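You operate a simulated robot arm through the tools that you are given. There is no shell and no other tool.

You are at the controls of a simulated robot arm. One attempt, no reset.

Task
Join the chain in the grey press with the gold oval plate.
Fine: press it home, raise the lever again and draw the slide plate out.

The check looks at the end state, three seconds after you hand in, the way a careful person would. Anything else that was tipped, shoved, dropped, spilled or broken makes it a failure.

Robot
A 7-joint arm with a two-finger parallel gripper, fixed in place. Base frame: the origin is at the foot of the arm, x ahead of it, y to its left, z up; the work surface is at about z = 0.86. Readings come in m, degrees, newtons and seconds.
With the tool pointing down near the work surface it reaches from about 0.1 to 0.64 m from the base axis. Its first joint turns from -66.0 to 66.0 degrees. Payload 1.57 kg.
The TCP is the grasp point between the finger pads, 0.03 m short of the fingertips. In the tool frame z runs along the fingers and y along their closing line. The gripper opens to 0.08 m. The fingers are 0.017 m wide and 0.012 m thick; the gripper's body (0.04 by 0.082 m) begins 0.08 m behind the TCP.
Orientation is told as [roll, pitch, yaw] about the base's x, y, z axes, in that order, counted from this pose: with the fingers straight down and closing along the base's y, the tool's x points along the base's -x, its y along +y and its z along -z.

Tools
- The arm moves only by the tool play_rows. Its argument "series" is a list of rows, each a list of 3 entries, a list of its own where there are three numbers: the shift along the base's x, y, z in units of 300 mm (1.0 is 300 mm), then the turn, a rotation vector about the base's x, y, z in units of 60 degrees (1.0 is 60 degrees), then the finger opening in m, from 0 to 0.08. In form: [[[dx, dy, dz], [rx, ry, rz], jaw], ...]. A call has 1 to 20 rows; each row is the pose to reach, as a shift and turn from the pose commanded when the call began. A call with a number of a shift or a turn outside -1 to 1 is refused whole. Rows are played at 5 a second. More than 0.05 m and 8.6 degrees between two rows, or a gripper value outside its range, and nothing of the call is played. Where a pose cannot be reached the arm comes as near as it can. A force on the tool above 90 N (or 10 N above the force at the start of the call, whichever is more), or a blocked arm, ends the call early, and 0.2 s more pass. The fingers move at their own pace (about 0.072 m/s each) and stop on an object; they squeeze with about 36 N. The grip force told is the motor's: it shows also when the fingers shut on nothing. Time passes only in rows, and 0.2 s behind the last, so rows that repeat a pose let the fingers close. The reply holds the time, the measured pose of the TCP, the force on the tool along the base axes, the opening and the grip force, in the units named above and with some noise, with the torque about the TCP (base axes, N m) and any sound that the robot's microphone picked up.
- Cameras (640 x 400 px; columns grow to the right, rows downward): "scene" is fixed at [0.0466, 0.4219, 1.4415]; the picture's right is [-0.86, -0.51, 0.00], its down [-0.21, 0.35, -0.91] and it looks along [0.47, -0.79, -0.40] (base axes); focal length 363 px, centre (320, 200). "wrist" rides on the gripper at [0.072, -0.007, -0.122] in the tool frame; the picture's right is [0.09, 1.00, 0.00], its down [-0.84, 0.08, -0.54] and it looks along [-0.54, 0.05, 0.84] (tool axes); focal length 238 px, centre (320, 200). There is no depth. A picture from a camera that has moved, and an enlarged one, comes with that camera's place and axes in the base frame and with its lens.
- camera(camera): a new picture of that camera. No time passes.
- inspect(camera, box): a new picture of the part [left, top, right, bottom] of that camera's present view, enlarged. No time passes.
- hand_in(): hands the job in; it is judged then, once.

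Nothing tells you positions but the pictures and the camera data. Unless the task says otherwise, let go and move clear before handing in.

The tools are called after "Call:" by a JSON object that holds its "op" and its "data". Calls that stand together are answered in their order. play_rows: Moves the arm, as the interface text tells. Its arguments: {"type":"object","properties":{"series":{"type":"array","items":{"type":"array"}}},"required":["series"]} The other tools are called the same way: camera (camera) takes a picture; inspect (camera, box) takes an enlarged picture of a part of a camera's view; hand_in () hands the job in.

At the start:

```text
clock: 0.0
ee_pos: [0.3127, -0.0599, 1.3004]
orientation: [0.0, 0.0, -0.1]
ft_force: [-0.3, 0.7, -0.2]
torque: [0.0, -0.01, 0.01]
finger_gap: 0.0801
grasp_force: 0.1
```

scene: 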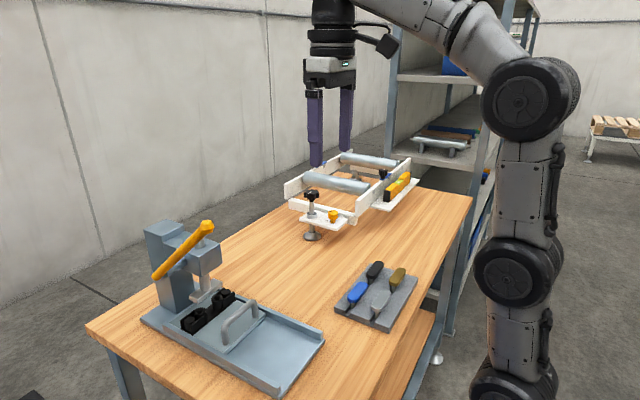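
wrist: 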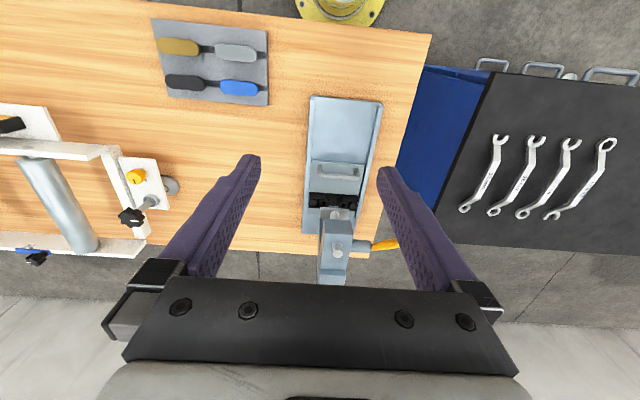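

I see a bench with a grey-blue lever press (orange lever, black fixture on a slide plate with a handle) and a tray with four plates: blue, black, gold and grey. I will look closer at both before moving.

Call:
{"op": "inspect", "data": {"camera": "scene", "box": [80, 200, 340, 400]}}

Call:
{"op": "inspect", "data": {"camera": "scene", "box": [320, 240, 440, 340]}}

Call:
{"op": "inspect", "data": {"camera": "wrist", "box": [280, 80, 420, 300]}}

Call:
{"op": "inspect", "data": {"camera": "wrist", "box": [140, 10, 290, 110]}}

```text
2.00 times, centred on (210, 300) of scene
camera zoom: at [0.0466, 0.4219, 1.4415], right [-0.86, -0.51, 0.0], down [-0.21, 0.35, -0.91], along [0.47, -0.79, -0.4], focal length 726 px, centre (540, 0)
```

zoom: 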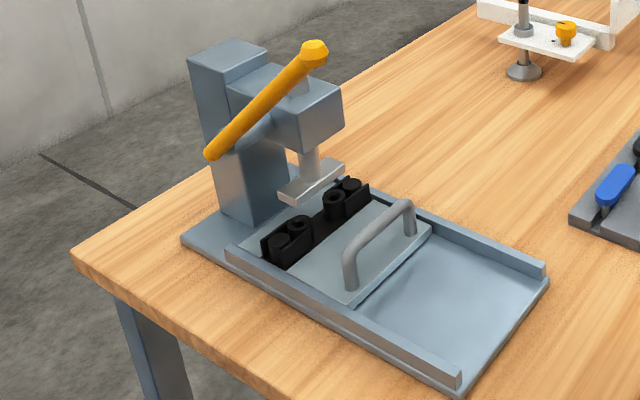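

```text
4.00 times, centred on (380, 290) of scene
camera zoom: at [0.0466, 0.4219, 1.4415], right [-0.86, -0.51, 0.0], down [-0.21, 0.35, -0.91], along [0.47, -0.79, -0.4], focal length 1453 px, centre (80, -160)
```

zoom: 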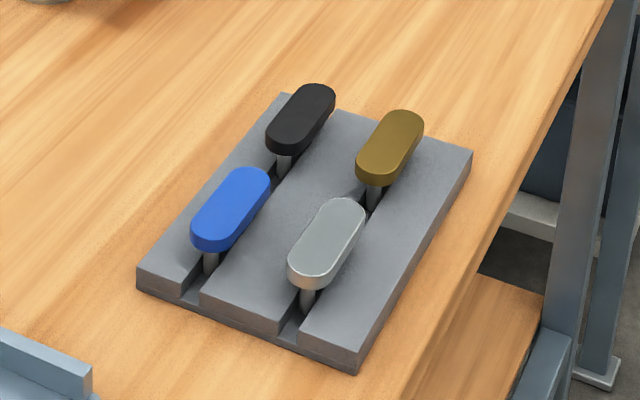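

```text
1.82 times, centred on (350, 190) of wrist
camera zoom: at [0.2395, -0.0658, 1.4203], right [-0.09, 1.0, 0.0], down [0.84, 0.08, 0.54], along [0.54, 0.05, -0.84], focal length 433 px, centre (266, 218)
```

zoom: 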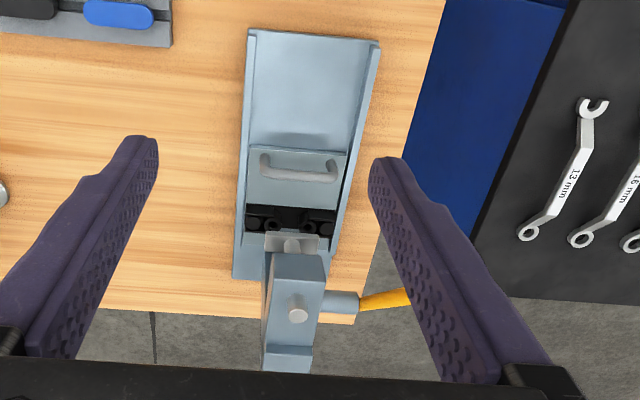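

```text
4.00 times, centred on (215, 60) of wrist
camera zoom: at [0.2395, -0.0658, 1.4203], right [-0.09, 1.0, 0.0], down [0.84, 0.08, 0.54], along [0.54, 0.05, -0.84], focal length 953 px, centre (740, 760)
```

zoom: 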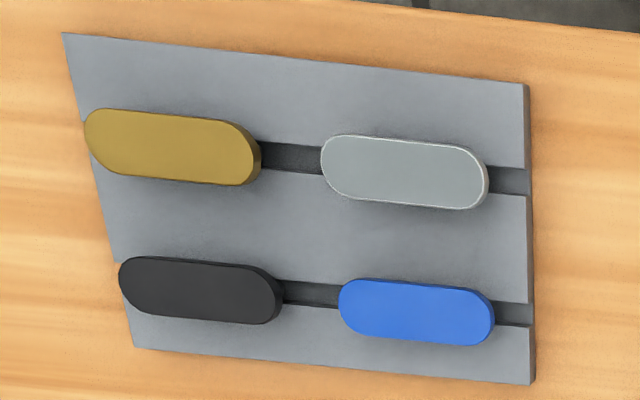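

The gold plate sits at roughly (0.265, -0.33, 0.90), with its length along y. The press slide is at about y = 0, with the fixture at x ≈ 0.57, the handle at x ≈ 0.48 and the lever knob at about (0.455, 0.08, 1.18). I will lower the wrist camera for a closer look at the fixture and press.

Call:
{"op": "play_rows", "data": {"series": [[[0.02, 0, -0.1], [0, 0, 0], 0.08], [[0.04, 0, -0.2], [0, 0, 0], 0.08], [[0.06, 0, -0.3], [0, 0, 0], 0.08], [[0.08, 0, -0.4], [0, 0, 0], 0.08], [[0.1, 0, -0.5], [0, 0, 0], 0.08], [[0.12, 0, -0.6], [0, 0, 0], 0.08], [[0.12, 0, -0.6], [0, 0, 0], 0.08]]}}

Call:
{"op": "camera", "data": {"camera": "wrist"}}

Call:
{"op": "camera", "data": {"camera": "scene"}}

```text
clock: 1.6
ee_pos: [0.3488, -0.0611, 1.1198]
orientation: [-0.1, 0.0, 0.0]
ft_force: [-0.2, -0.3, 0.1]
torque: [0.0, -0.01, 0.02]
finger_gap: 0.0801
grasp_force: 0.0
```

```text
taken
camera wrist: at [0.2759, -0.0667, 1.2401], right [-0.09, 1.0, 0.0], down [0.84, 0.08, 0.54], along [0.54, 0.05, -0.84], focal length 238 px, centre (320, 200)
```

wrist: 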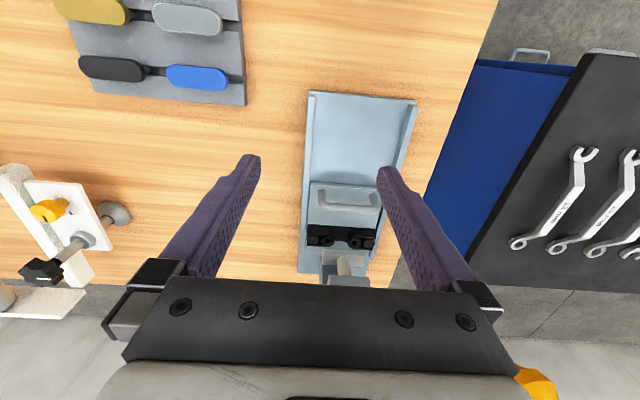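

```text
taken
```

scene: 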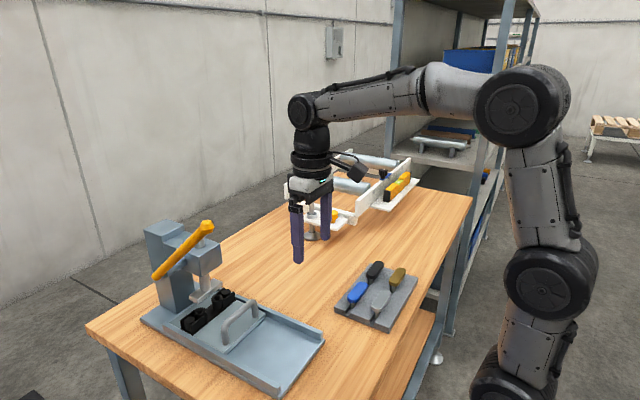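

The slide and fixture are visible just in front of the press head. I will enlarge them.

Call:
{"op": "inspect", "data": {"camera": "wrist", "box": [295, 170, 395, 290]}}

Call:
{"op": "inspect", "data": {"camera": "scene", "box": [140, 210, 280, 370]}}

Call:
{"op": "inspect", "data": {"camera": "scene", "box": [170, 270, 250, 340]}}

```text
3.33 times, centred on (345, 230) of wrist
camera zoom: at [0.2759, -0.0667, 1.2401], right [-0.09, 1.0, 0.0], down [0.84, 0.08, 0.54], along [0.54, 0.05, -0.84], focal length 794 px, centre (237, 100)
```

zoom: 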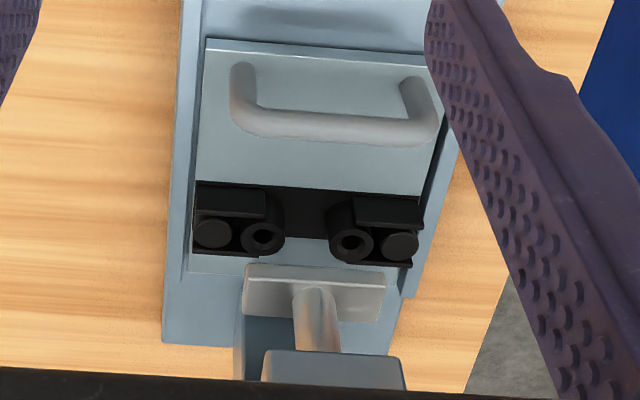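

```text
2.50 times, centred on (210, 290) of scene
camera zoom: at [0.0466, 0.4219, 1.4415], right [-0.86, -0.51, 0.0], down [-0.21, 0.35, -0.91], along [0.47, -0.79, -0.4], focal length 908 px, centre (595, -25)
```

zoom: 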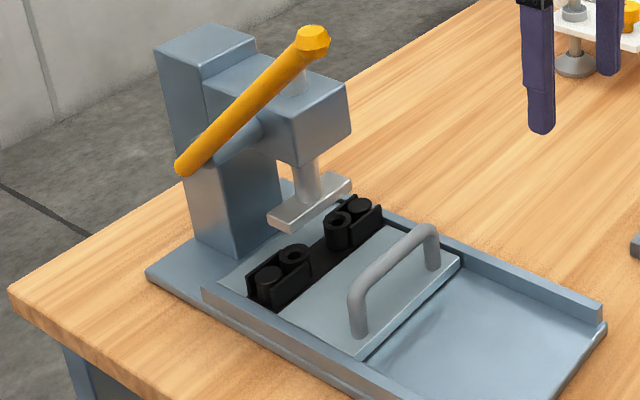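

```text
5.71 times, centred on (210, 305) of scene
camera zoom: at [0.0466, 0.4219, 1.4415], right [-0.86, -0.51, 0.0], down [-0.21, 0.35, -0.91], along [0.47, -0.79, -0.4], focal length 2076 px, centre (949, -400)
```

zoom: 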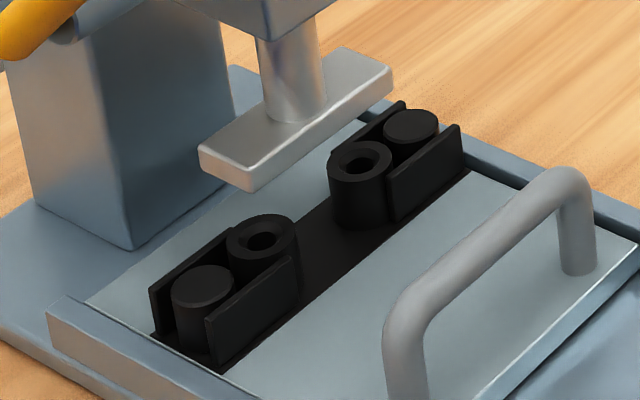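

The chain fixture has two open holes about 50 mm apart, at around (0.57, ±0.025, 0.92), and the slide is currently in, close to the ram. I will turn the tool +90° so the fingers close along x and the camera stays on the −y side, away from the lever.

Call:
{"op": "play_rows", "data": {"series": [[[0, 0, 0], [0, 0, 0.125], 0.08], [[0, 0, 0], [0, 0, 0.25], 0.08], [[0, 0, 0], [0, 0, 0.375], 0.08], [[0, 0, 0], [0, 0, 0.5], 0.08], [[0, 0, 0], [0, 0, 0.625], 0.08], [[0, 0, 0], [0, 0, 0.75], 0.08], [[0, 0, 0], [0, 0, 0.875], 0.08], [[0, 0, 0], [0, 0, 1.0], 0.08], [[0, 0, 0], [0, 0, 1.0], 0.08]]}}

Call:
{"op": "play_rows", "data": {"series": [[[0, 0, 0], [0, 0, 0.125], 0.08], [[0, 0, 0], [0, 0, 0.25], 0.08], [[0, 0, 0], [0, 0, 0.375], 0.08], [[0, 0, 0], [0, 0, 0.5], 0.08], [[0, 0, 0], [0, 0, 0.5], 0.08], [[0, 0, 0], [0, 0, 0.5], 0.08]]}}

Call:
{"op": "camera", "data": {"camera": "wrist"}}

Call:
{"op": "camera", "data": {"camera": "scene"}}

```text
clock: 3.6
ee_pos: [0.3482, -0.0608, 1.1209]
orientation: [0.0, 0.0, 60.1]
ft_force: [0.1, -1.0, -0.3]
torque: [0.01, 0.01, 0.02]
finger_gap: 0.0802
grasp_force: 0.1
```

```text
clock: 5.0
ee_pos: [0.3485, -0.0597, 1.1211]
orientation: [-0.1, -0.1, 90.1]
ft_force: [-0.1, -0.1, -0.8]
torque: [0.0, 0.0, -0.03]
finger_gap: 0.0803
grasp_force: 0.1
```

```text
taken
camera wrist: at [0.354, -0.1311, 1.2403], right [-1.0, -0.09, 0.0], down [-0.08, 0.84, 0.54], along [-0.05, 0.54, -0.84], focal length 238 px, centre (320, 200)
```

wrist: 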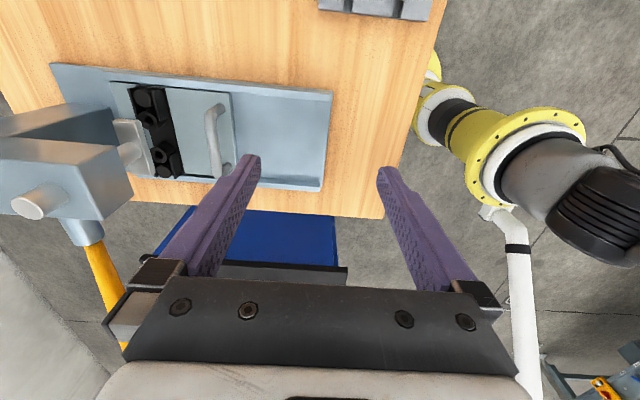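

```text
taken
```

scene: 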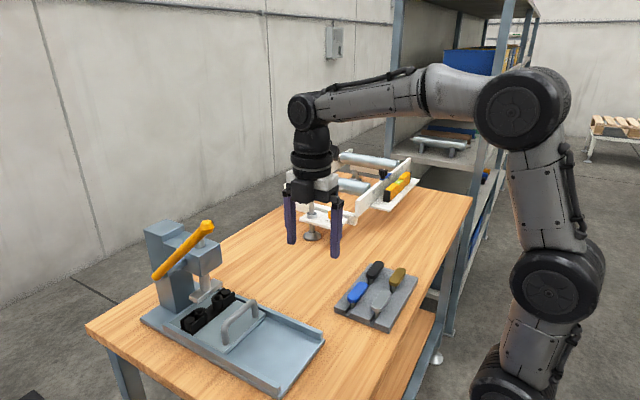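

The turn worked, and the camera now looks toward +y at the press from the −y side. I will enlarge the handle and fixture to locate them more exactly.

Call:
{"op": "inspect", "data": {"camera": "wrist", "box": [40, 50, 340, 240]}}

Call:
{"op": "inspect", "data": {"camera": "wrist", "box": [100, 70, 250, 190]}}

```text
2.11 times, centred on (190, 145) of wrist
camera zoom: at [0.354, -0.1311, 1.2403], right [-1.0, -0.09, 0.0], down [-0.08, 0.84, 0.54], along [-0.05, 0.54, -0.84], focal length 502 px, centre (594, 316)
```

zoom: 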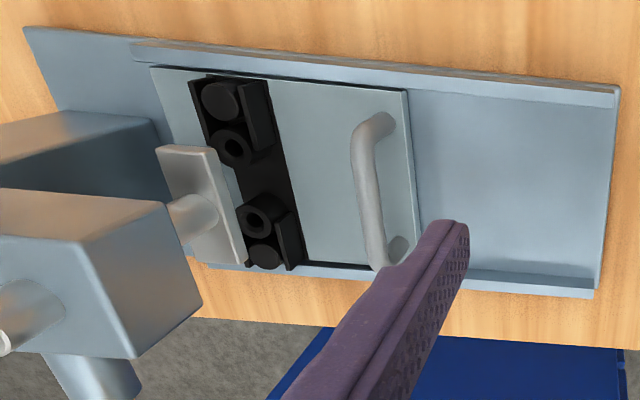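

```text
3.33 times, centred on (175, 130) of wrist
camera zoom: at [0.354, -0.1311, 1.2403], right [-1.0, -0.09, 0.0], down [-0.08, 0.84, 0.54], along [-0.05, 0.54, -0.84], focal length 794 px, centre (803, 433)
```

zoom: 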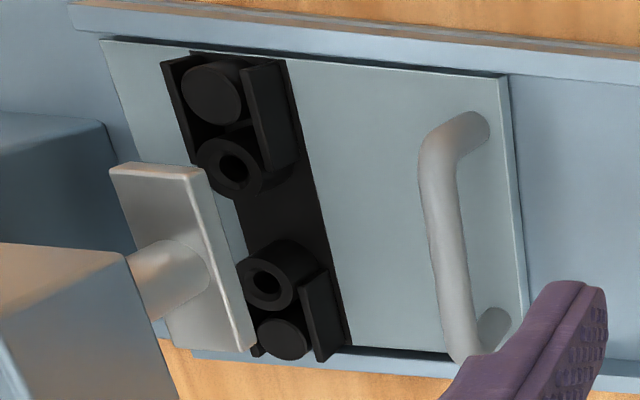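

The handle bar is at about x = 0.487, y = 0, z ≈ 0.925, and the ram front edge is at x ≈ 0.56. I will move above the handle with open fingers and check before going down.

Call:
{"op": "play_rows", "data": {"series": [[[0.08, 0.035, -0.04], [0, 0, 0], 0.06], [[0.16, 0.07, -0.08], [0, 0, 0], 0.06], [[0.24, 0.1, -0.12], [0, 0, 0], 0.06], [[0.32, 0.14, -0.17], [0, 0, 0], 0.06], [[0.4, 0.17, -0.21], [0, 0, 0], 0.06], [[0.4617, 0.199, -0.25], [0, 0, 0], 0.06], [[0.4617, 0.199, -0.25], [0, 0, 0], 0.06]]}}

Call:
{"op": "camera", "data": {"camera": "wrist"}}

Call:
{"op": "camera", "data": {"camera": "scene"}}

```text
clock: 6.6
ee_pos: [0.4864, 0.0006, 1.044]
orientation: [-0.1, 0.0, 90.0]
ft_force: [-0.1, 0.7, -1.2]
torque: [0.0, -0.01, 0.02]
finger_gap: 0.0598
grasp_force: 0.0
```

```text
taken
camera wrist: at [0.4924, -0.0709, 1.165], right [-1.0, -0.09, 0.0], down [-0.08, 0.84, 0.54], along [-0.05, 0.54, -0.84], focal length 238 px, centre (320, 200)
```

wrist: 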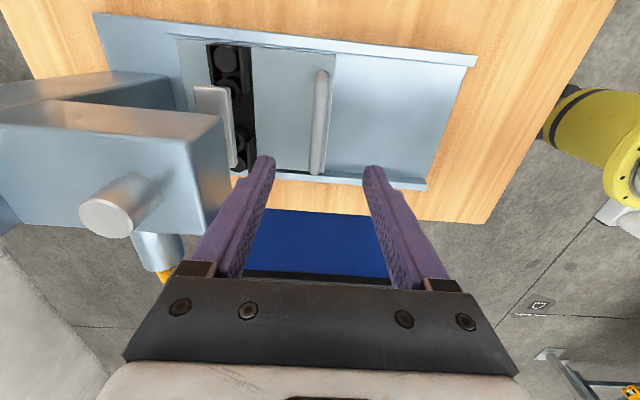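

```text
taken
```

scene: 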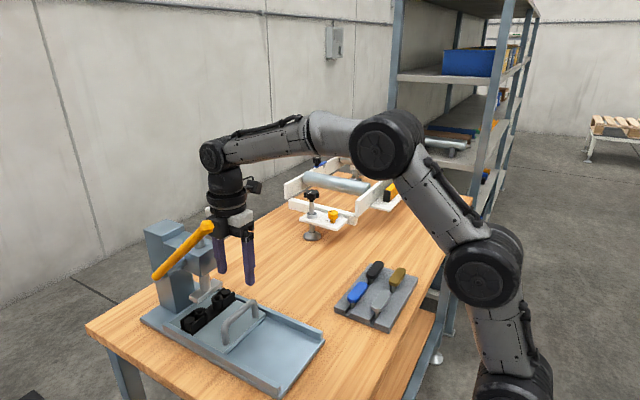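

The handle bar lies centred between the fingers in the picture. I will lower straight down to it with open fingers.

Call:
{"op": "play_rows", "data": {"series": [[[0, 0, -0.08], [0, 0, 0], 0.06], [[0, 0, -0.16], [0, 0, 0], 0.06], [[0, 0, -0.24], [0, 0, 0], 0.06], [[0, 0, -0.3], [0, 0, 0], 0.06], [[0, 0, -0.35], [0, 0, 0], 0.06], [[0, 0, -0.35], [0, 0, 0], 0.06]]}}

Call:
{"op": "camera", "data": {"camera": "wrist"}}

Call:
{"op": "inspect", "data": {"camera": "scene", "box": [130, 160, 340, 400]}}

```text
clock: 8.0
ee_pos: [0.4857, 0.0009, 0.9386]
orientation: [0.0, 0.0, 90.0]
ft_force: [0.8, -0.9, -0.3]
torque: [0.03, -0.02, 0.0]
finger_gap: 0.0601
grasp_force: 0.0
```

```text
taken
camera wrist: at [0.4927, -0.0701, 1.0594], right [-1.0, -0.09, 0.0], down [-0.08, 0.84, 0.54], along [-0.05, 0.54, -0.84], focal length 238 px, centre (320, 200)
```

wrist: 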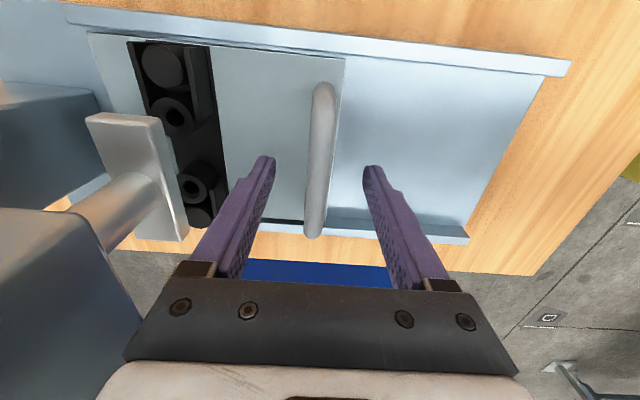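

```text
1.67 times, centred on (235, 280) of scene
camera zoom: at [0.0466, 0.4219, 1.4415], right [-0.86, -0.51, 0.0], down [-0.21, 0.35, -0.91], along [0.47, -0.79, -0.4], focal length 605 px, centre (462, 67)
```

zoom: 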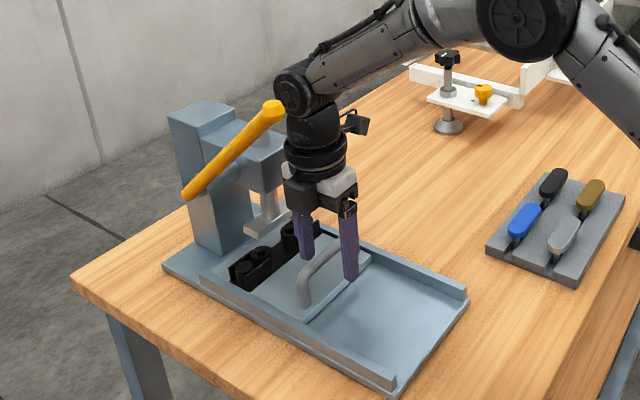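

The fingers straddle the handle bar. I will go 8 mm lower and close on it.

Call:
{"op": "play_rows", "data": {"series": [[[0, 0, -0.027], [0, 0, 0], 0.06], [[0, 0, -0.027], [0, 0, 0], 0.03], [[0, 0, -0.027], [0, 0, 0], 0.01], [[0, 0, -0.027], [0, 0, 0], 0.0], [[0, 0, -0.027], [0, 0, 0], 0.0]]}}

Call:
{"op": "camera", "data": {"camera": "wrist"}}

```text
clock: 9.2
ee_pos: [0.4861, -0.0001, 0.9319]
orientation: [0.0, 0.0, 90.1]
ft_force: [-0.2, -1.2, -0.9]
torque: [0.07, -0.02, -0.02]
finger_gap: 0.0137
grasp_force: 30.4
```

```text
taken
camera wrist: at [0.4927, -0.0707, 1.0519], right [-1.0, -0.09, 0.0], down [-0.08, 0.84, 0.54], along [-0.05, 0.54, -0.84], focal length 238 px, centre (320, 200)
```

wrist: 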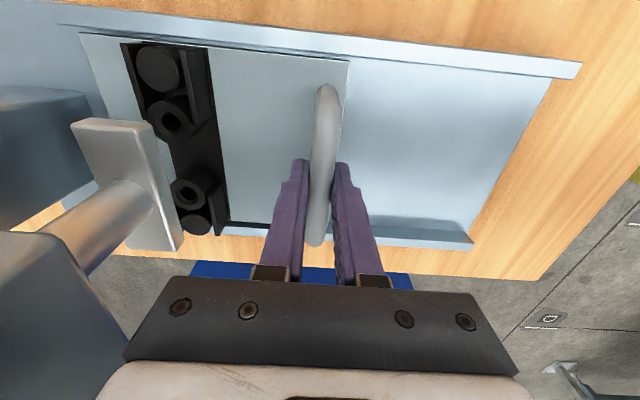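

The handle is gripped at a 13.7 mm gap. I will draw the slide out toward the robot slowly, about 60 mm first, watching the force.

Call:
{"op": "play_rows", "data": {"series": [[[-0.03, 0, -0.027], [0, 0, 0], 0.0], [[-0.07, 0, -0.027], [0, 0, 0], 0.0], [[-0.11, 0, -0.027], [0, 0, 0], 0.0], [[-0.15, 0, -0.027], [0, 0, 0], 0.0], [[-0.2, 0, -0.027], [0, 0, 0], 0.0], [[-0.2, 0, -0.027], [0, 0, 0], 0.0]]}}

Call:
{"op": "camera", "data": {"camera": "wrist"}}

```text
clock: 10.6
ee_pos: [0.4267, 0.0005, 0.9244]
orientation: [-0.2, 0.0, 90.0]
ft_force: [0.8, 1.4, 21.7]
torque: [0.0, 0.03, 0.0]
finger_gap: 0.0137
grasp_force: 29.9
```

```text
taken
camera wrist: at [0.4326, -0.0712, 1.0444], right [-1.0, -0.09, 0.0], down [-0.08, 0.84, 0.54], along [-0.05, 0.54, -0.84], focal length 238 px, centre (320, 200)
```

wrist: 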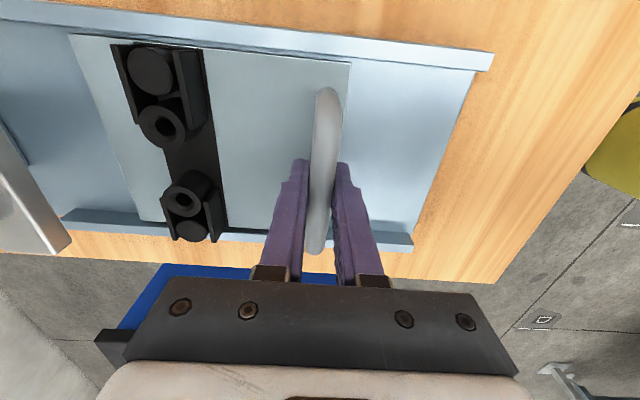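

The slide came out 60 mm. I accidentally commanded 8 mm of extra descent, which gives a 22 N push down, so I will relieve that and draw it out about 60 mm further.

Call:
{"op": "play_rows", "data": {"series": [[[0, 0, 0.022], [0, 0, 0], 0.0], [[-0.04, 0, 0.022], [0, 0, 0], 0.0], [[-0.08, 0, 0.022], [0, 0, 0], 0.0], [[-0.12, 0, 0.022], [0, 0, 0], 0.0], [[-0.16, 0, 0.022], [0, 0, 0], 0.0], [[-0.2, 0, 0.022], [0, 0, 0], 0.0], [[-0.2, 0, 0.022], [0, 0, 0], 0.0]]}}

Call:
{"op": "camera", "data": {"camera": "wrist"}}

Call:
{"op": "camera", "data": {"camera": "scene"}}

```text
clock: 12.2
ee_pos: [0.3661, -0.001, 0.9303]
orientation: [-0.1, 0.0, 90.0]
ft_force: [0.7, -5.0, -21.4]
torque: [0.0, -0.02, -0.05]
finger_gap: 0.0138
grasp_force: 30.1
```

```text
taken
camera wrist: at [0.3727, -0.0714, 1.0502], right [-1.0, -0.09, 0.0], down [-0.08, 0.84, 0.54], along [-0.05, 0.54, -0.84], focal length 238 px, centre (320, 200)
```

wrist: 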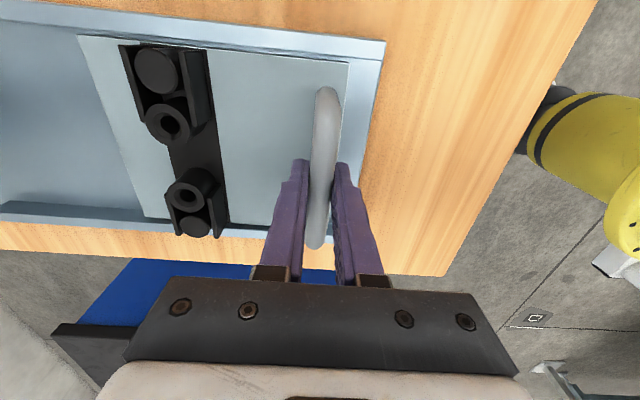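

```text
taken
```

scene: 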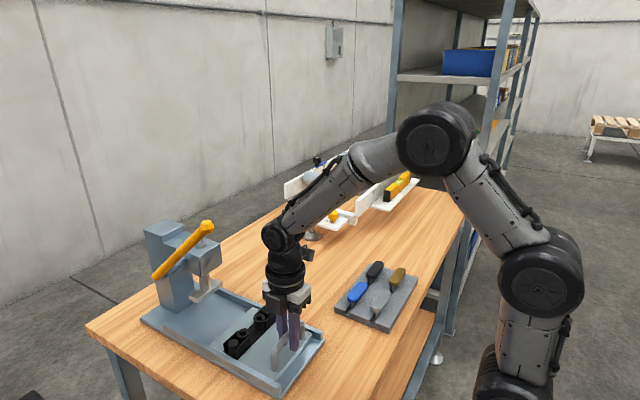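

The slide is out 120 mm with the fixture at about x = 0.454, and there is a little rail left. I will draw it about 15 mm more for lever clearance, then let go and rise.

Call:
{"op": "play_rows", "data": {"series": [[[-0.02, 0, -0.003], [0, 0, 0], 0.0], [[-0.04, 0, -0.003], [0, 0, 0], 0.0], [[-0.05, 0, -0.003], [0, 0, 0], 0.0], [[-0.05, 0, -0.003], [0, 0, 0], 0.0]]}}

```text
clock: 13.2
ee_pos: [0.3517, -0.0007, 0.9296]
orientation: [-0.1, 0.0, 90.0]
ft_force: [-0.4, -5.9, -8.0]
torque: [-0.58, -0.02, 0.0]
finger_gap: 0.0135
grasp_force: 30.1
```

The slide moved freely to about 135 mm out. I will open the fingers and rise clear.

Call:
{"op": "play_rows", "data": {"series": [[[0, 0, 0], [0, 0, 0], 0.03], [[0, 0, 0], [0, 0, 0], 0.05], [[0, 0, 0], [0, 0, 0], 0.05], [[0, 0, 0.1], [0, 0, 0], 0.05], [[0, 0, 0.2], [0, 0, 0], 0.05], [[0, 0, 0.33], [0, 0, 0], 0.05], [[0, 0, 0.46], [0, 0, 0], 0.05], [[0, 0, 0.6], [0, 0, 0], 0.05], [[0, 0, 0.6], [0, 0, 0], 0.05]]}}

Call:
{"op": "camera", "data": {"camera": "wrist"}}

Call:
{"op": "inspect", "data": {"camera": "scene", "box": [130, 190, 340, 400]}}

```text
clock: 15.2
ee_pos: [0.3514, -0.0, 1.1116]
orientation: [0.0, -0.1, 89.9]
ft_force: [-0.8, -0.2, -0.6]
torque: [0.02, 0.01, 0.0]
finger_gap: 0.0497
grasp_force: 0.0
```

```text
taken
camera wrist: at [0.3574, -0.0715, 1.231], right [-1.0, -0.09, 0.0], down [-0.08, 0.84, 0.54], along [-0.05, 0.54, -0.84], focal length 238 px, centre (320, 200)
```

wrist: 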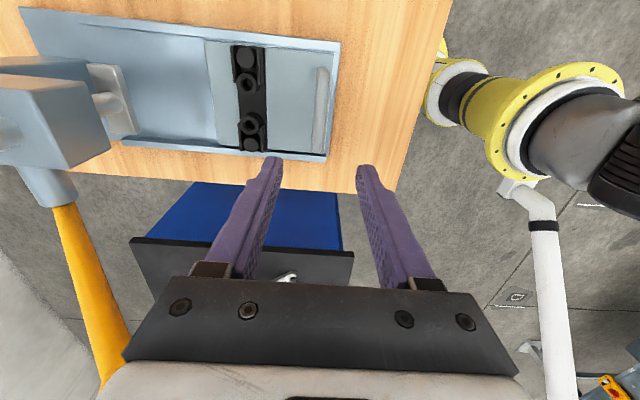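

```text
1.90 times, centred on (235, 295) of scene
camera zoom: at [0.0466, 0.4219, 1.4415], right [-0.86, -0.51, 0.0], down [-0.21, 0.35, -0.91], along [0.47, -0.79, -0.4], focal length 692 px, centre (482, 19)
```

zoom: 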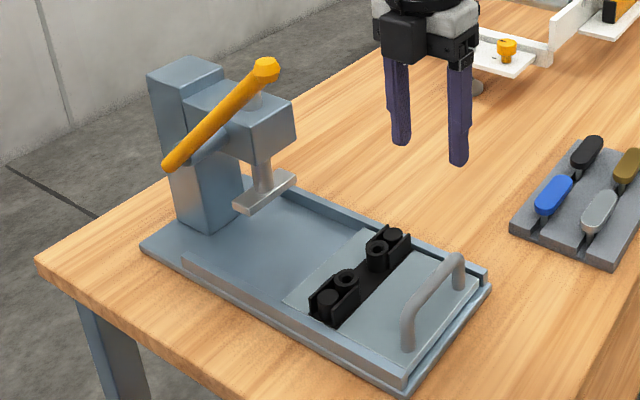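

The slide is out, with the fixture at about x = 0.436. Next I will move over to the tray, above the gold plate, keeping the same tool yaw.

Call:
{"op": "play_rows", "data": {"series": [[[-0.03, -0.11, 0], [0, 0, 0], 0.06], [[-0.06, -0.22, 0], [0, 0, 0], 0.06], [[-0.09, -0.33, 0], [0, 0, 0], 0.06], [[-0.12, -0.44, 0], [0, 0, 0], 0.06], [[-0.15, -0.55, 0], [0, 0, 0], 0.06], [[-0.18, -0.66, 0], [0, 0, 0], 0.06], [[-0.21, -0.77, 0], [0, 0, 0], 0.06], [[-0.24, -0.88, 0], [0, 0, 0], 0.06], [[-0.27, -0.98, 0], [0, 0, 0], 0.06], [[-0.27, -0.98, 0], [0, 0, 0], 0.06]]}}

Call:
{"op": "camera", "data": {"camera": "wrist"}}

Call:
{"op": "camera", "data": {"camera": "scene"}}

```text
clock: 17.4
ee_pos: [0.2704, -0.2962, 1.1091]
orientation: [0.0, 0.0, 90.0]
ft_force: [0.2, -0.5, -0.7]
torque: [0.03, -0.01, 0.02]
finger_gap: 0.0601
grasp_force: 0.1
```

```text
taken
camera wrist: at [0.2767, -0.3665, 1.2289], right [-1.0, -0.09, 0.0], down [-0.08, 0.84, 0.54], along [-0.05, 0.54, -0.84], focal length 238 px, centre (320, 200)
```

wrist: 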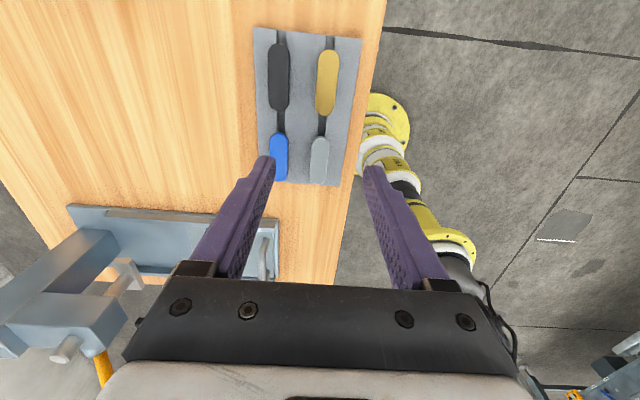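

```text
taken
```

scene: 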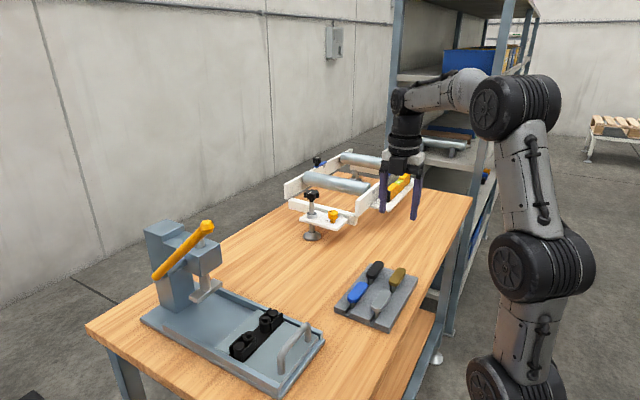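

The gold plate reads at about (0.265, -0.331), with its long axis along y. I will move above it and lower to get a close view.

Call:
{"op": "play_rows", "data": {"series": [[[-0.01, -0.06, -0.08], [0, 0, 0], 0.06], [[-0.019, -0.115, -0.16], [0, 0, 0], 0.06], [[-0.019, -0.115, -0.26], [0, 0, 0], 0.06], [[-0.019, -0.115, -0.36], [0, 0, 0], 0.06], [[-0.019, -0.115, -0.36], [0, 0, 0], 0.06]]}}

Call:
{"op": "camera", "data": {"camera": "wrist"}}

Call:
{"op": "inspect", "data": {"camera": "wrist", "box": [220, 60, 420, 200]}}

Call:
{"op": "inspect", "data": {"camera": "scene", "box": [320, 180, 460, 340]}}

```text
clock: 18.6
ee_pos: [0.2632, -0.3295, 1.0011]
orientation: [0.1, 0.0, 90.0]
ft_force: [0.5, 1.3, 0.3]
torque: [-0.01, -0.04, 0.02]
finger_gap: 0.0598
grasp_force: 0.1
```

```text
taken
camera wrist: at [0.2709, -0.3999, 1.1212], right [-1.0, -0.09, 0.0], down [-0.08, 0.84, 0.54], along [-0.05, 0.54, -0.84], focal length 238 px, centre (320, 200)
```

wrist: 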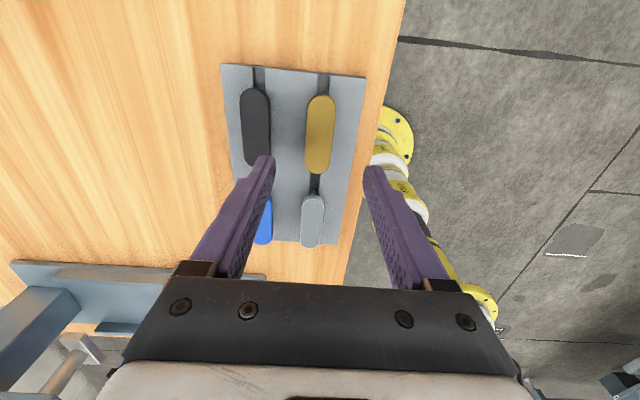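

```text
2.86 times, centred on (320, 130) of wrist
camera zoom: at [0.2709, -0.3999, 1.1212], right [-1.0, -0.09, 0.0], down [-0.08, 0.84, 0.54], along [-0.05, 0.54, -0.84], focal length 681 px, centre (320, 400)
```

zoom: 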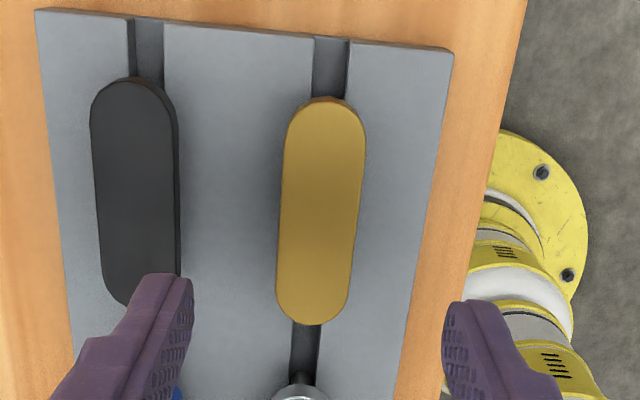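

```text
2.50 times, centred on (390, 260) of scene
camera zoom: at [0.0466, 0.4219, 1.4415], right [-0.86, -0.51, 0.0], down [-0.21, 0.35, -0.91], along [0.47, -0.79, -0.4], focal length 908 px, centre (145, 50)
```

zoom: 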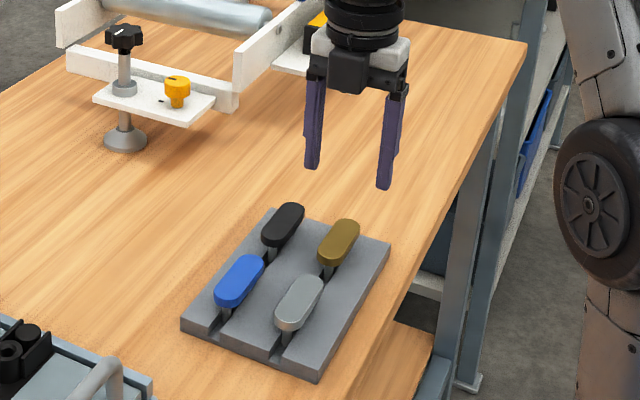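

The TCP is centred on the gold plate to within about 1 mm, with its top at z ≈ 0.903, length ≈ 72 mm and width ≈ 27 mm. I will narrow the fingers to 44 mm, lower to just above it, and check again.

Call:
{"op": "play_rows", "data": {"series": [[[0.002, 0.002, -0.06], [0, 0, 0], 0.044], [[0.002, 0.002, -0.12], [0, 0, 0], 0.044], [[0.002, 0.002, -0.18], [0, 0, 0], 0.044], [[0.002, 0.002, -0.18], [0, 0, 0], 0.044]]}}

Call:
{"op": "camera", "data": {"camera": "wrist"}}

Call:
{"op": "inspect", "data": {"camera": "wrist", "box": [240, 60, 400, 240]}}

Call:
{"op": "inspect", "data": {"camera": "scene", "box": [340, 230, 440, 330]}}

```text
clock: 19.6
ee_pos: [0.2654, -0.3286, 0.9481]
orientation: [-0.1, 0.0, 90.0]
ft_force: [0.2, -0.1, 0.1]
torque: [0.01, -0.01, 0.0]
finger_gap: 0.0442
grasp_force: 0.1
```

```text
taken
camera wrist: at [0.2715, -0.3995, 1.0676], right [-1.0, -0.09, 0.0], down [-0.08, 0.84, 0.54], along [-0.05, 0.54, -0.84], focal length 238 px, centre (320, 200)
```

wrist: 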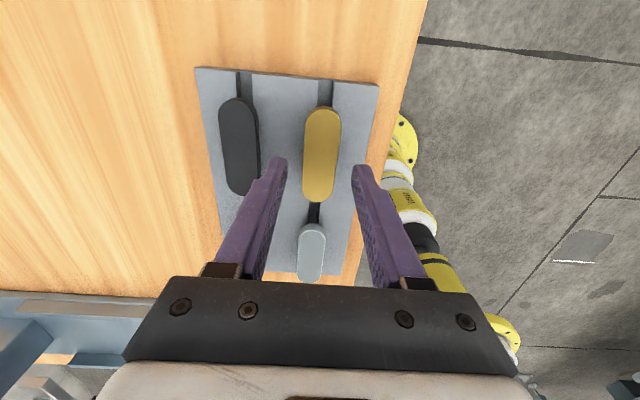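

```text
2.22 times, centred on (320, 150) of wrist
camera zoom: at [0.2715, -0.3995, 1.0676], right [-1.0, -0.09, 0.0], down [-0.08, 0.84, 0.54], along [-0.05, 0.54, -0.84], focal length 530 px, centre (320, 311)
```

zoom: 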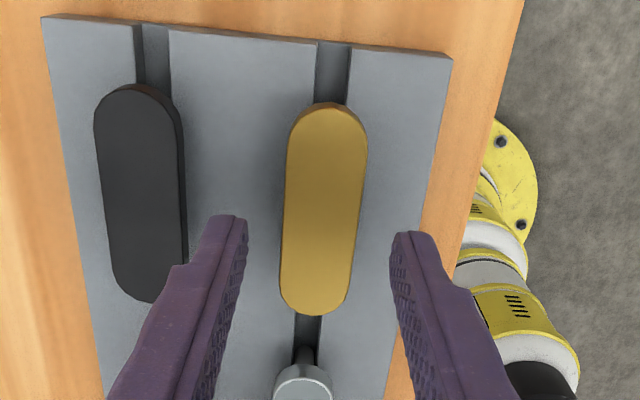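

```text
4.00 times, centred on (390, 280) of scene
camera zoom: at [0.0466, 0.4219, 1.4415], right [-0.86, -0.51, 0.0], down [-0.21, 0.35, -0.91], along [0.47, -0.79, -0.4], focal length 1453 px, centre (40, -120)
```

zoom: 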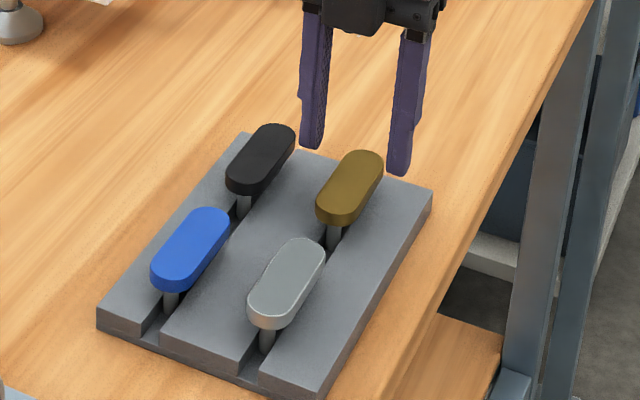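

The plate is centred between the fingers, and the tray top is at z ≈ 0.88, well below where the tips will stop. I will go down to TCP z ≈ 0.919 and close on the plate's flat sides.

Call:
{"op": "play_rows", "data": {"series": [[[0, -0.001, -0.04], [0, 0, 0], 0.044], [[0, -0.001, -0.08], [0, 0, 0], 0.044], [[0, -0.001, -0.096], [0, 0, 0], 0.044], [[0, -0.001, -0.096], [0, 0, 0], 0.044]]}}

Call:
{"op": "inspect", "data": {"camera": "wrist", "box": [240, 60, 400, 240]}}

Call:
{"op": "inspect", "data": {"camera": "scene", "box": [340, 230, 440, 330]}}

```text
clock: 20.6
ee_pos: [0.2658, -0.3286, 0.9197]
orientation: [0.1, 0.0, 90.1]
ft_force: [0.7, 0.2, 0.0]
torque: [-0.01, 0.02, 0.01]
finger_gap: 0.0439
grasp_force: 0.0
```

```text
2.22 times, centred on (320, 150) of wrist
camera zoom: at [0.2712, -0.3995, 1.0386], right [-1.0, -0.09, 0.0], down [-0.08, 0.84, 0.54], along [-0.05, 0.54, -0.84], focal length 530 px, centre (320, 311)
```

zoom: 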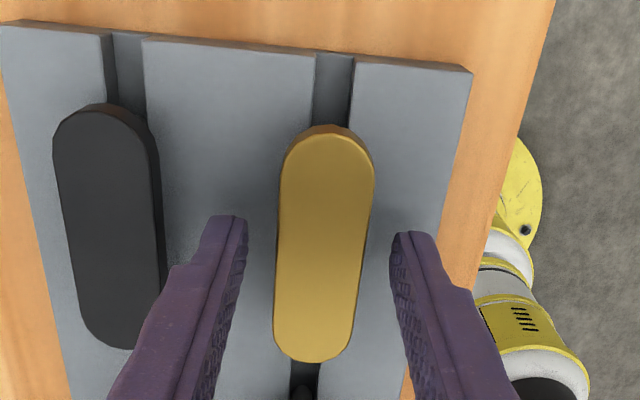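

```text
4.00 times, centred on (390, 280) of scene
camera zoom: at [0.0466, 0.4219, 1.4415], right [-0.86, -0.51, 0.0], down [-0.21, 0.35, -0.91], along [0.47, -0.79, -0.4], focal length 1453 px, centre (40, -120)
```

zoom: 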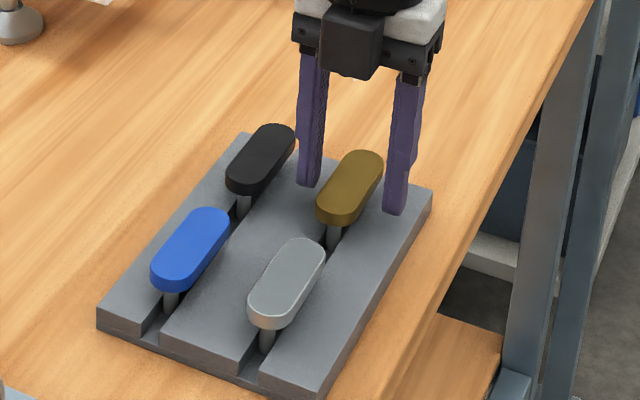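

The plate is centred both ways between the pads. I will close gently.

Call:
{"op": "play_rows", "data": {"series": [[[0, 0, 0], [0, 0, 0], 0.034], [[0, 0, 0], [0, 0, 0], 0.03], [[0, 0, 0], [0, 0, 0], 0.026], [[0, 0, 0], [0, 0, 0], 0.02], [[0, 0, 0], [0, 0, 0], 0.015], [[0, 0, 0], [0, 0, 0], 0.015]]}}

Call:
{"op": "inspect", "data": {"camera": "wrist", "box": [240, 60, 400, 240]}}

Call:
{"op": "inspect", "data": {"camera": "scene", "box": [340, 230, 440, 330]}}

```text
clock: 22.0
ee_pos: [0.2657, -0.3287, 0.9189]
orientation: [0.0, 0.0, 90.0]
ft_force: [-0.2, -0.5, 0.0]
torque: [0.0, 0.0, -0.02]
finger_gap: 0.0251
grasp_force: 35.8
```

```text
2.22 times, centred on (320, 150) of wrist
camera zoom: at [0.2712, -0.3996, 1.0389], right [-1.0, -0.09, 0.0], down [-0.08, 0.84, 0.54], along [-0.05, 0.54, -0.84], focal length 530 px, centre (320, 311)
```

zoom: 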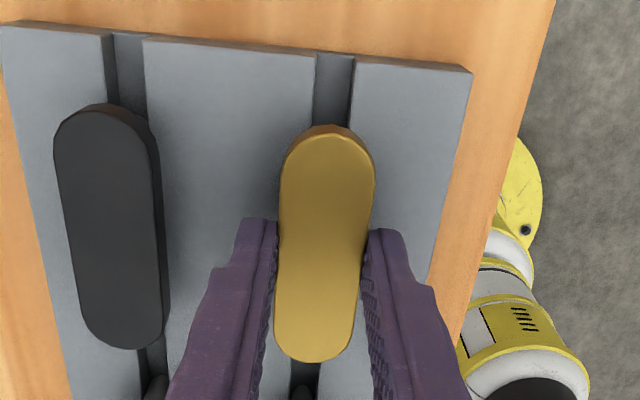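

```text
4.00 times, centred on (390, 280) of scene
camera zoom: at [0.0466, 0.4219, 1.4415], right [-0.86, -0.51, 0.0], down [-0.21, 0.35, -0.91], along [0.47, -0.79, -0.4], focal length 1453 px, centre (40, -120)
```

zoom: 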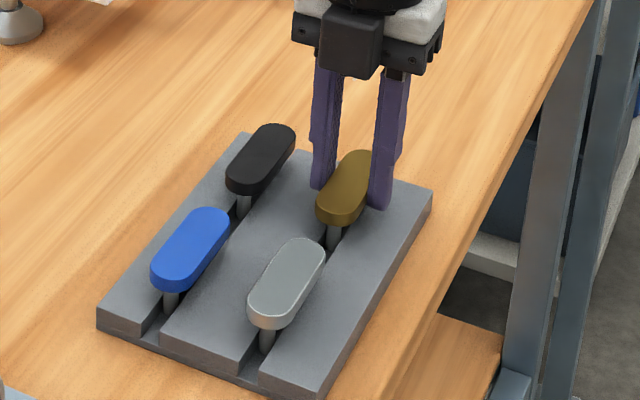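

The plate is held at a 25.1 mm gap with a solid grip, and nothing has shifted. I will lift straight up.

Call:
{"op": "play_rows", "data": {"series": [[[0, 0, 0.03], [0, 0, 0], 0.015], [[0, 0, 0.08], [0, 0, 0], 0.015], [[0, 0, 0.15], [0, 0, 0], 0.015], [[0, 0, 0.25], [0, 0, 0], 0.015], [[0, 0, 0.35], [0, 0, 0], 0.015], [[0, 0, 0.45], [0, 0, 0], 0.015], [[0, 0, 0.55], [0, 0, 0], 0.015], [[0, 0, 0.55], [0, 0, 0], 0.015]]}}

Call:
{"op": "camera", "data": {"camera": "wrist"}}

Call:
{"op": "inspect", "data": {"camera": "scene", "box": [320, 150, 480, 330]}}

Call:
{"op": "inspect", "data": {"camera": "wrist", "box": [260, 100, 380, 240]}}

```text
clock: 23.8
ee_pos: [0.2647, -0.3294, 1.085]
orientation: [-0.1, 0.0, 90.0]
ft_force: [1.2, 0.2, -0.8]
torque: [0.02, 0.03, 0.0]
finger_gap: 0.0252
grasp_force: 36.2
```

```text
taken
camera wrist: at [0.2717, -0.3996, 1.2046], right [-1.0, -0.09, 0.0], down [-0.08, 0.84, 0.54], along [-0.05, 0.54, -0.84], focal length 238 px, centre (320, 200)
```

wrist: 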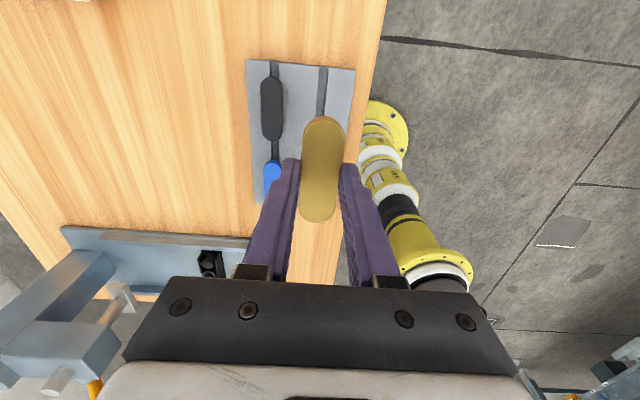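

```text
2.22 times, centred on (400, 240) of scene
camera zoom: at [0.0466, 0.4219, 1.4415], right [-0.86, -0.51, 0.0], down [-0.21, 0.35, -0.91], along [0.47, -0.79, -0.4], focal length 807 px, centre (142, 111)
```

zoom: 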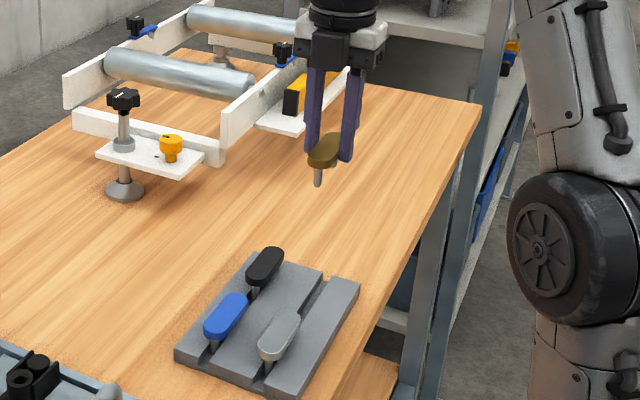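

```text
2.86 times, centred on (320, 170) of wrist
camera zoom: at [0.2717, -0.3996, 1.2046], right [-1.0, -0.09, 0.0], down [-0.08, 0.84, 0.54], along [-0.05, 0.54, -0.84], focal length 681 px, centre (320, 286)
```

zoom: 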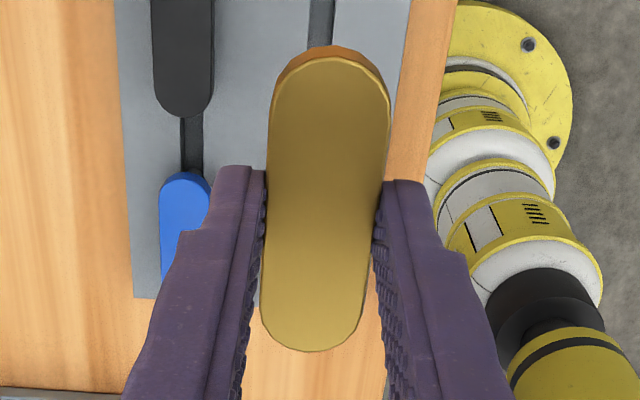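

The gold plate is in the gripper, level and centred, with its two pins (about 20 mm long) pointing down. I will carry it toward the fixture, stopping short at −y so the camera can see the holes.

Call:
{"op": "play_rows", "data": {"series": [[[0.05, 0.06, 0], [0, 0, 0], 0.015], [[0.12, 0.14, 0], [0, 0, 0], 0.015], [[0.19, 0.23, 0], [0, 0, 0], 0.015], [[0.26, 0.32, 0], [0, 0, 0], 0.015], [[0.33, 0.41, 0], [0, 0, 0], 0.015], [[0.4, 0.5, 0], [0, 0, 0], 0.015], [[0.47, 0.58, 0], [0, 0, 0], 0.015], [[0.53, 0.64, 0], [0, 0, 0], 0.015], [[0.57, 0.68, 0], [0, 0, 0], 0.015], [[0.57, 0.68, 0], [0, 0, 0], 0.015], [[0.57, 0.68, 0], [0, 0, 0], 0.015]]}}

Call:
{"op": "camera", "data": {"camera": "wrist"}}

Call:
{"op": "inspect", "data": {"camera": "wrist", "box": [260, 160, 380, 280]}}

Call:
{"op": "inspect", "data": {"camera": "scene", "box": [200, 200, 340, 380]}}

```text
clock: 26.2
ee_pos: [0.4358, -0.1239, 1.084]
orientation: [0.0, 0.0, 90.0]
ft_force: [0.3, -0.8, -1.8]
torque: [-0.01, 0.0, -0.01]
finger_gap: 0.0251
grasp_force: 36.5
```

```text
taken
camera wrist: at [0.4423, -0.1951, 1.2037], right [-1.0, -0.09, 0.0], down [-0.08, 0.84, 0.54], along [-0.05, 0.54, -0.84], focal length 238 px, centre (320, 200)
```

wrist: 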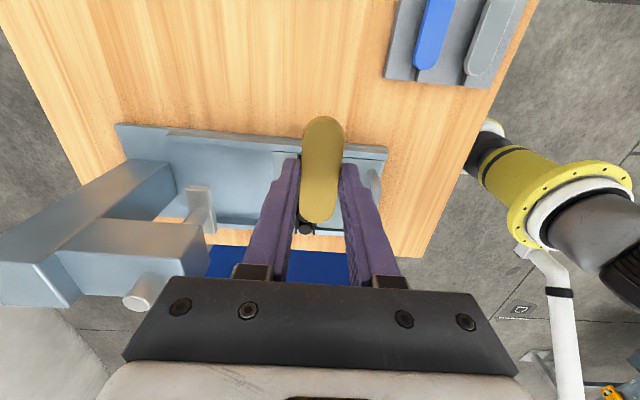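

```text
3.33 times, centred on (320, 220) of wrist
camera zoom: at [0.4423, -0.1951, 1.2037], right [-1.0, -0.09, 0.0], down [-0.08, 0.84, 0.54], along [-0.05, 0.54, -0.84], focal length 794 px, centre (320, 133)
```

zoom: 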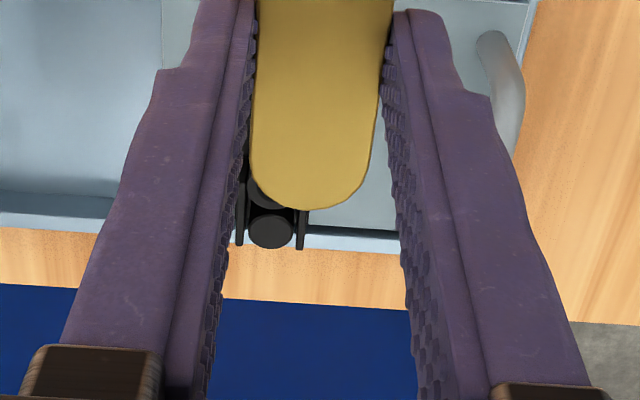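

```text
2.22 times, centred on (270, 290) of scene
camera zoom: at [0.0467, 0.4219, 1.4415], right [-0.86, -0.51, 0.0], down [-0.21, 0.35, -0.91], along [0.47, -0.79, -0.4], focal length 807 px, centre (431, 0)
```

zoom: 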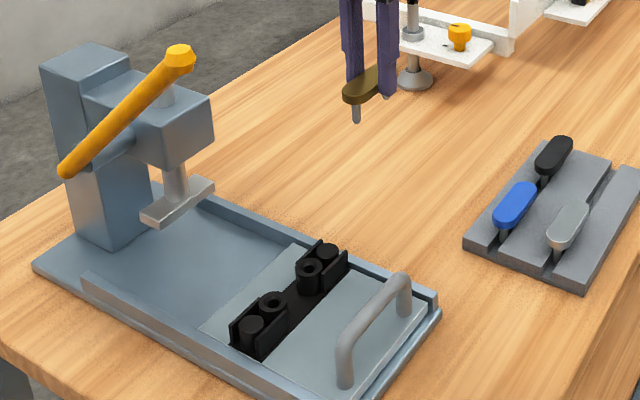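

The plate hides the holes from this height. I will lower about 80 mm here, still well clear to the −y side, so the holes come into view below the plate.

Call:
{"op": "play_rows", "data": {"series": [[[0, 0, -0.08], [0, 0, 0], 0.015], [[0, -0.01, -0.16], [0, 0, 0], 0.015], [[0, -0.02, -0.24], [0, 0, 0], 0.015], [[0, -0.02, -0.28], [0, 0, 0], 0.015], [[0, -0.02, -0.28], [0, 0, 0], 0.015]]}}

Call:
{"op": "inspect", "data": {"camera": "wrist", "box": [260, 160, 380, 280]}}

Call:
{"op": "inspect", "data": {"camera": "scene", "box": [220, 220, 320, 350]}}

```text
clock: 27.4
ee_pos: [0.4348, -0.1304, 0.9993]
orientation: [-0.1, 0.0, 90.0]
ft_force: [-0.1, -0.1, -1.0]
torque: [0.01, -0.01, -0.04]
finger_gap: 0.025
grasp_force: 35.6
```

```text
3.33 times, centred on (320, 220) of wrist
camera zoom: at [0.4418, -0.2017, 1.1195], right [-1.0, -0.09, 0.0], down [-0.08, 0.84, 0.54], along [-0.05, 0.54, -0.84], focal length 794 px, centre (320, 133)
```

zoom: 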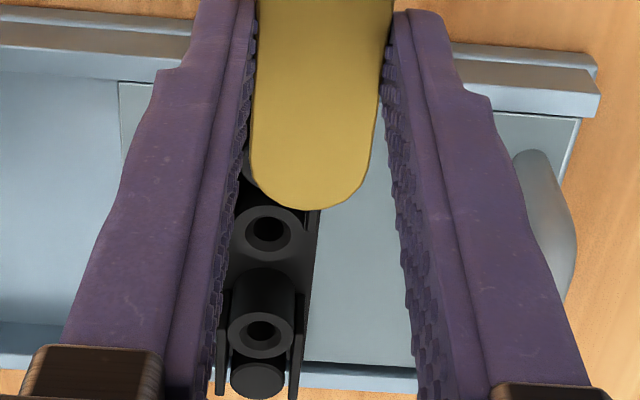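

```text
3.08 times, centred on (270, 285) of scene
camera zoom: at [0.0467, 0.4219, 1.4415], right [-0.86, -0.51, 0.0], down [-0.21, 0.35, -0.91], along [0.47, -0.79, -0.4], focal length 1118 px, centre (474, -62)
```

zoom: 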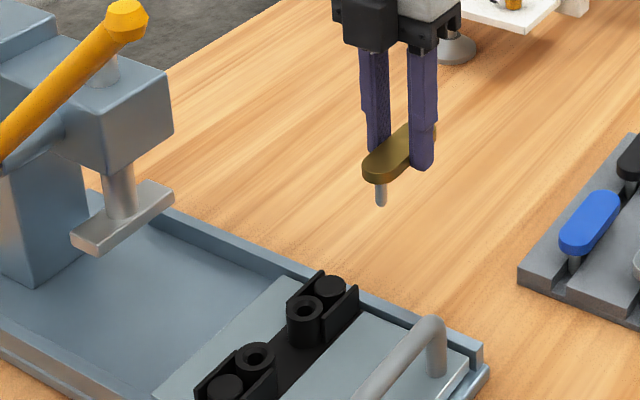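

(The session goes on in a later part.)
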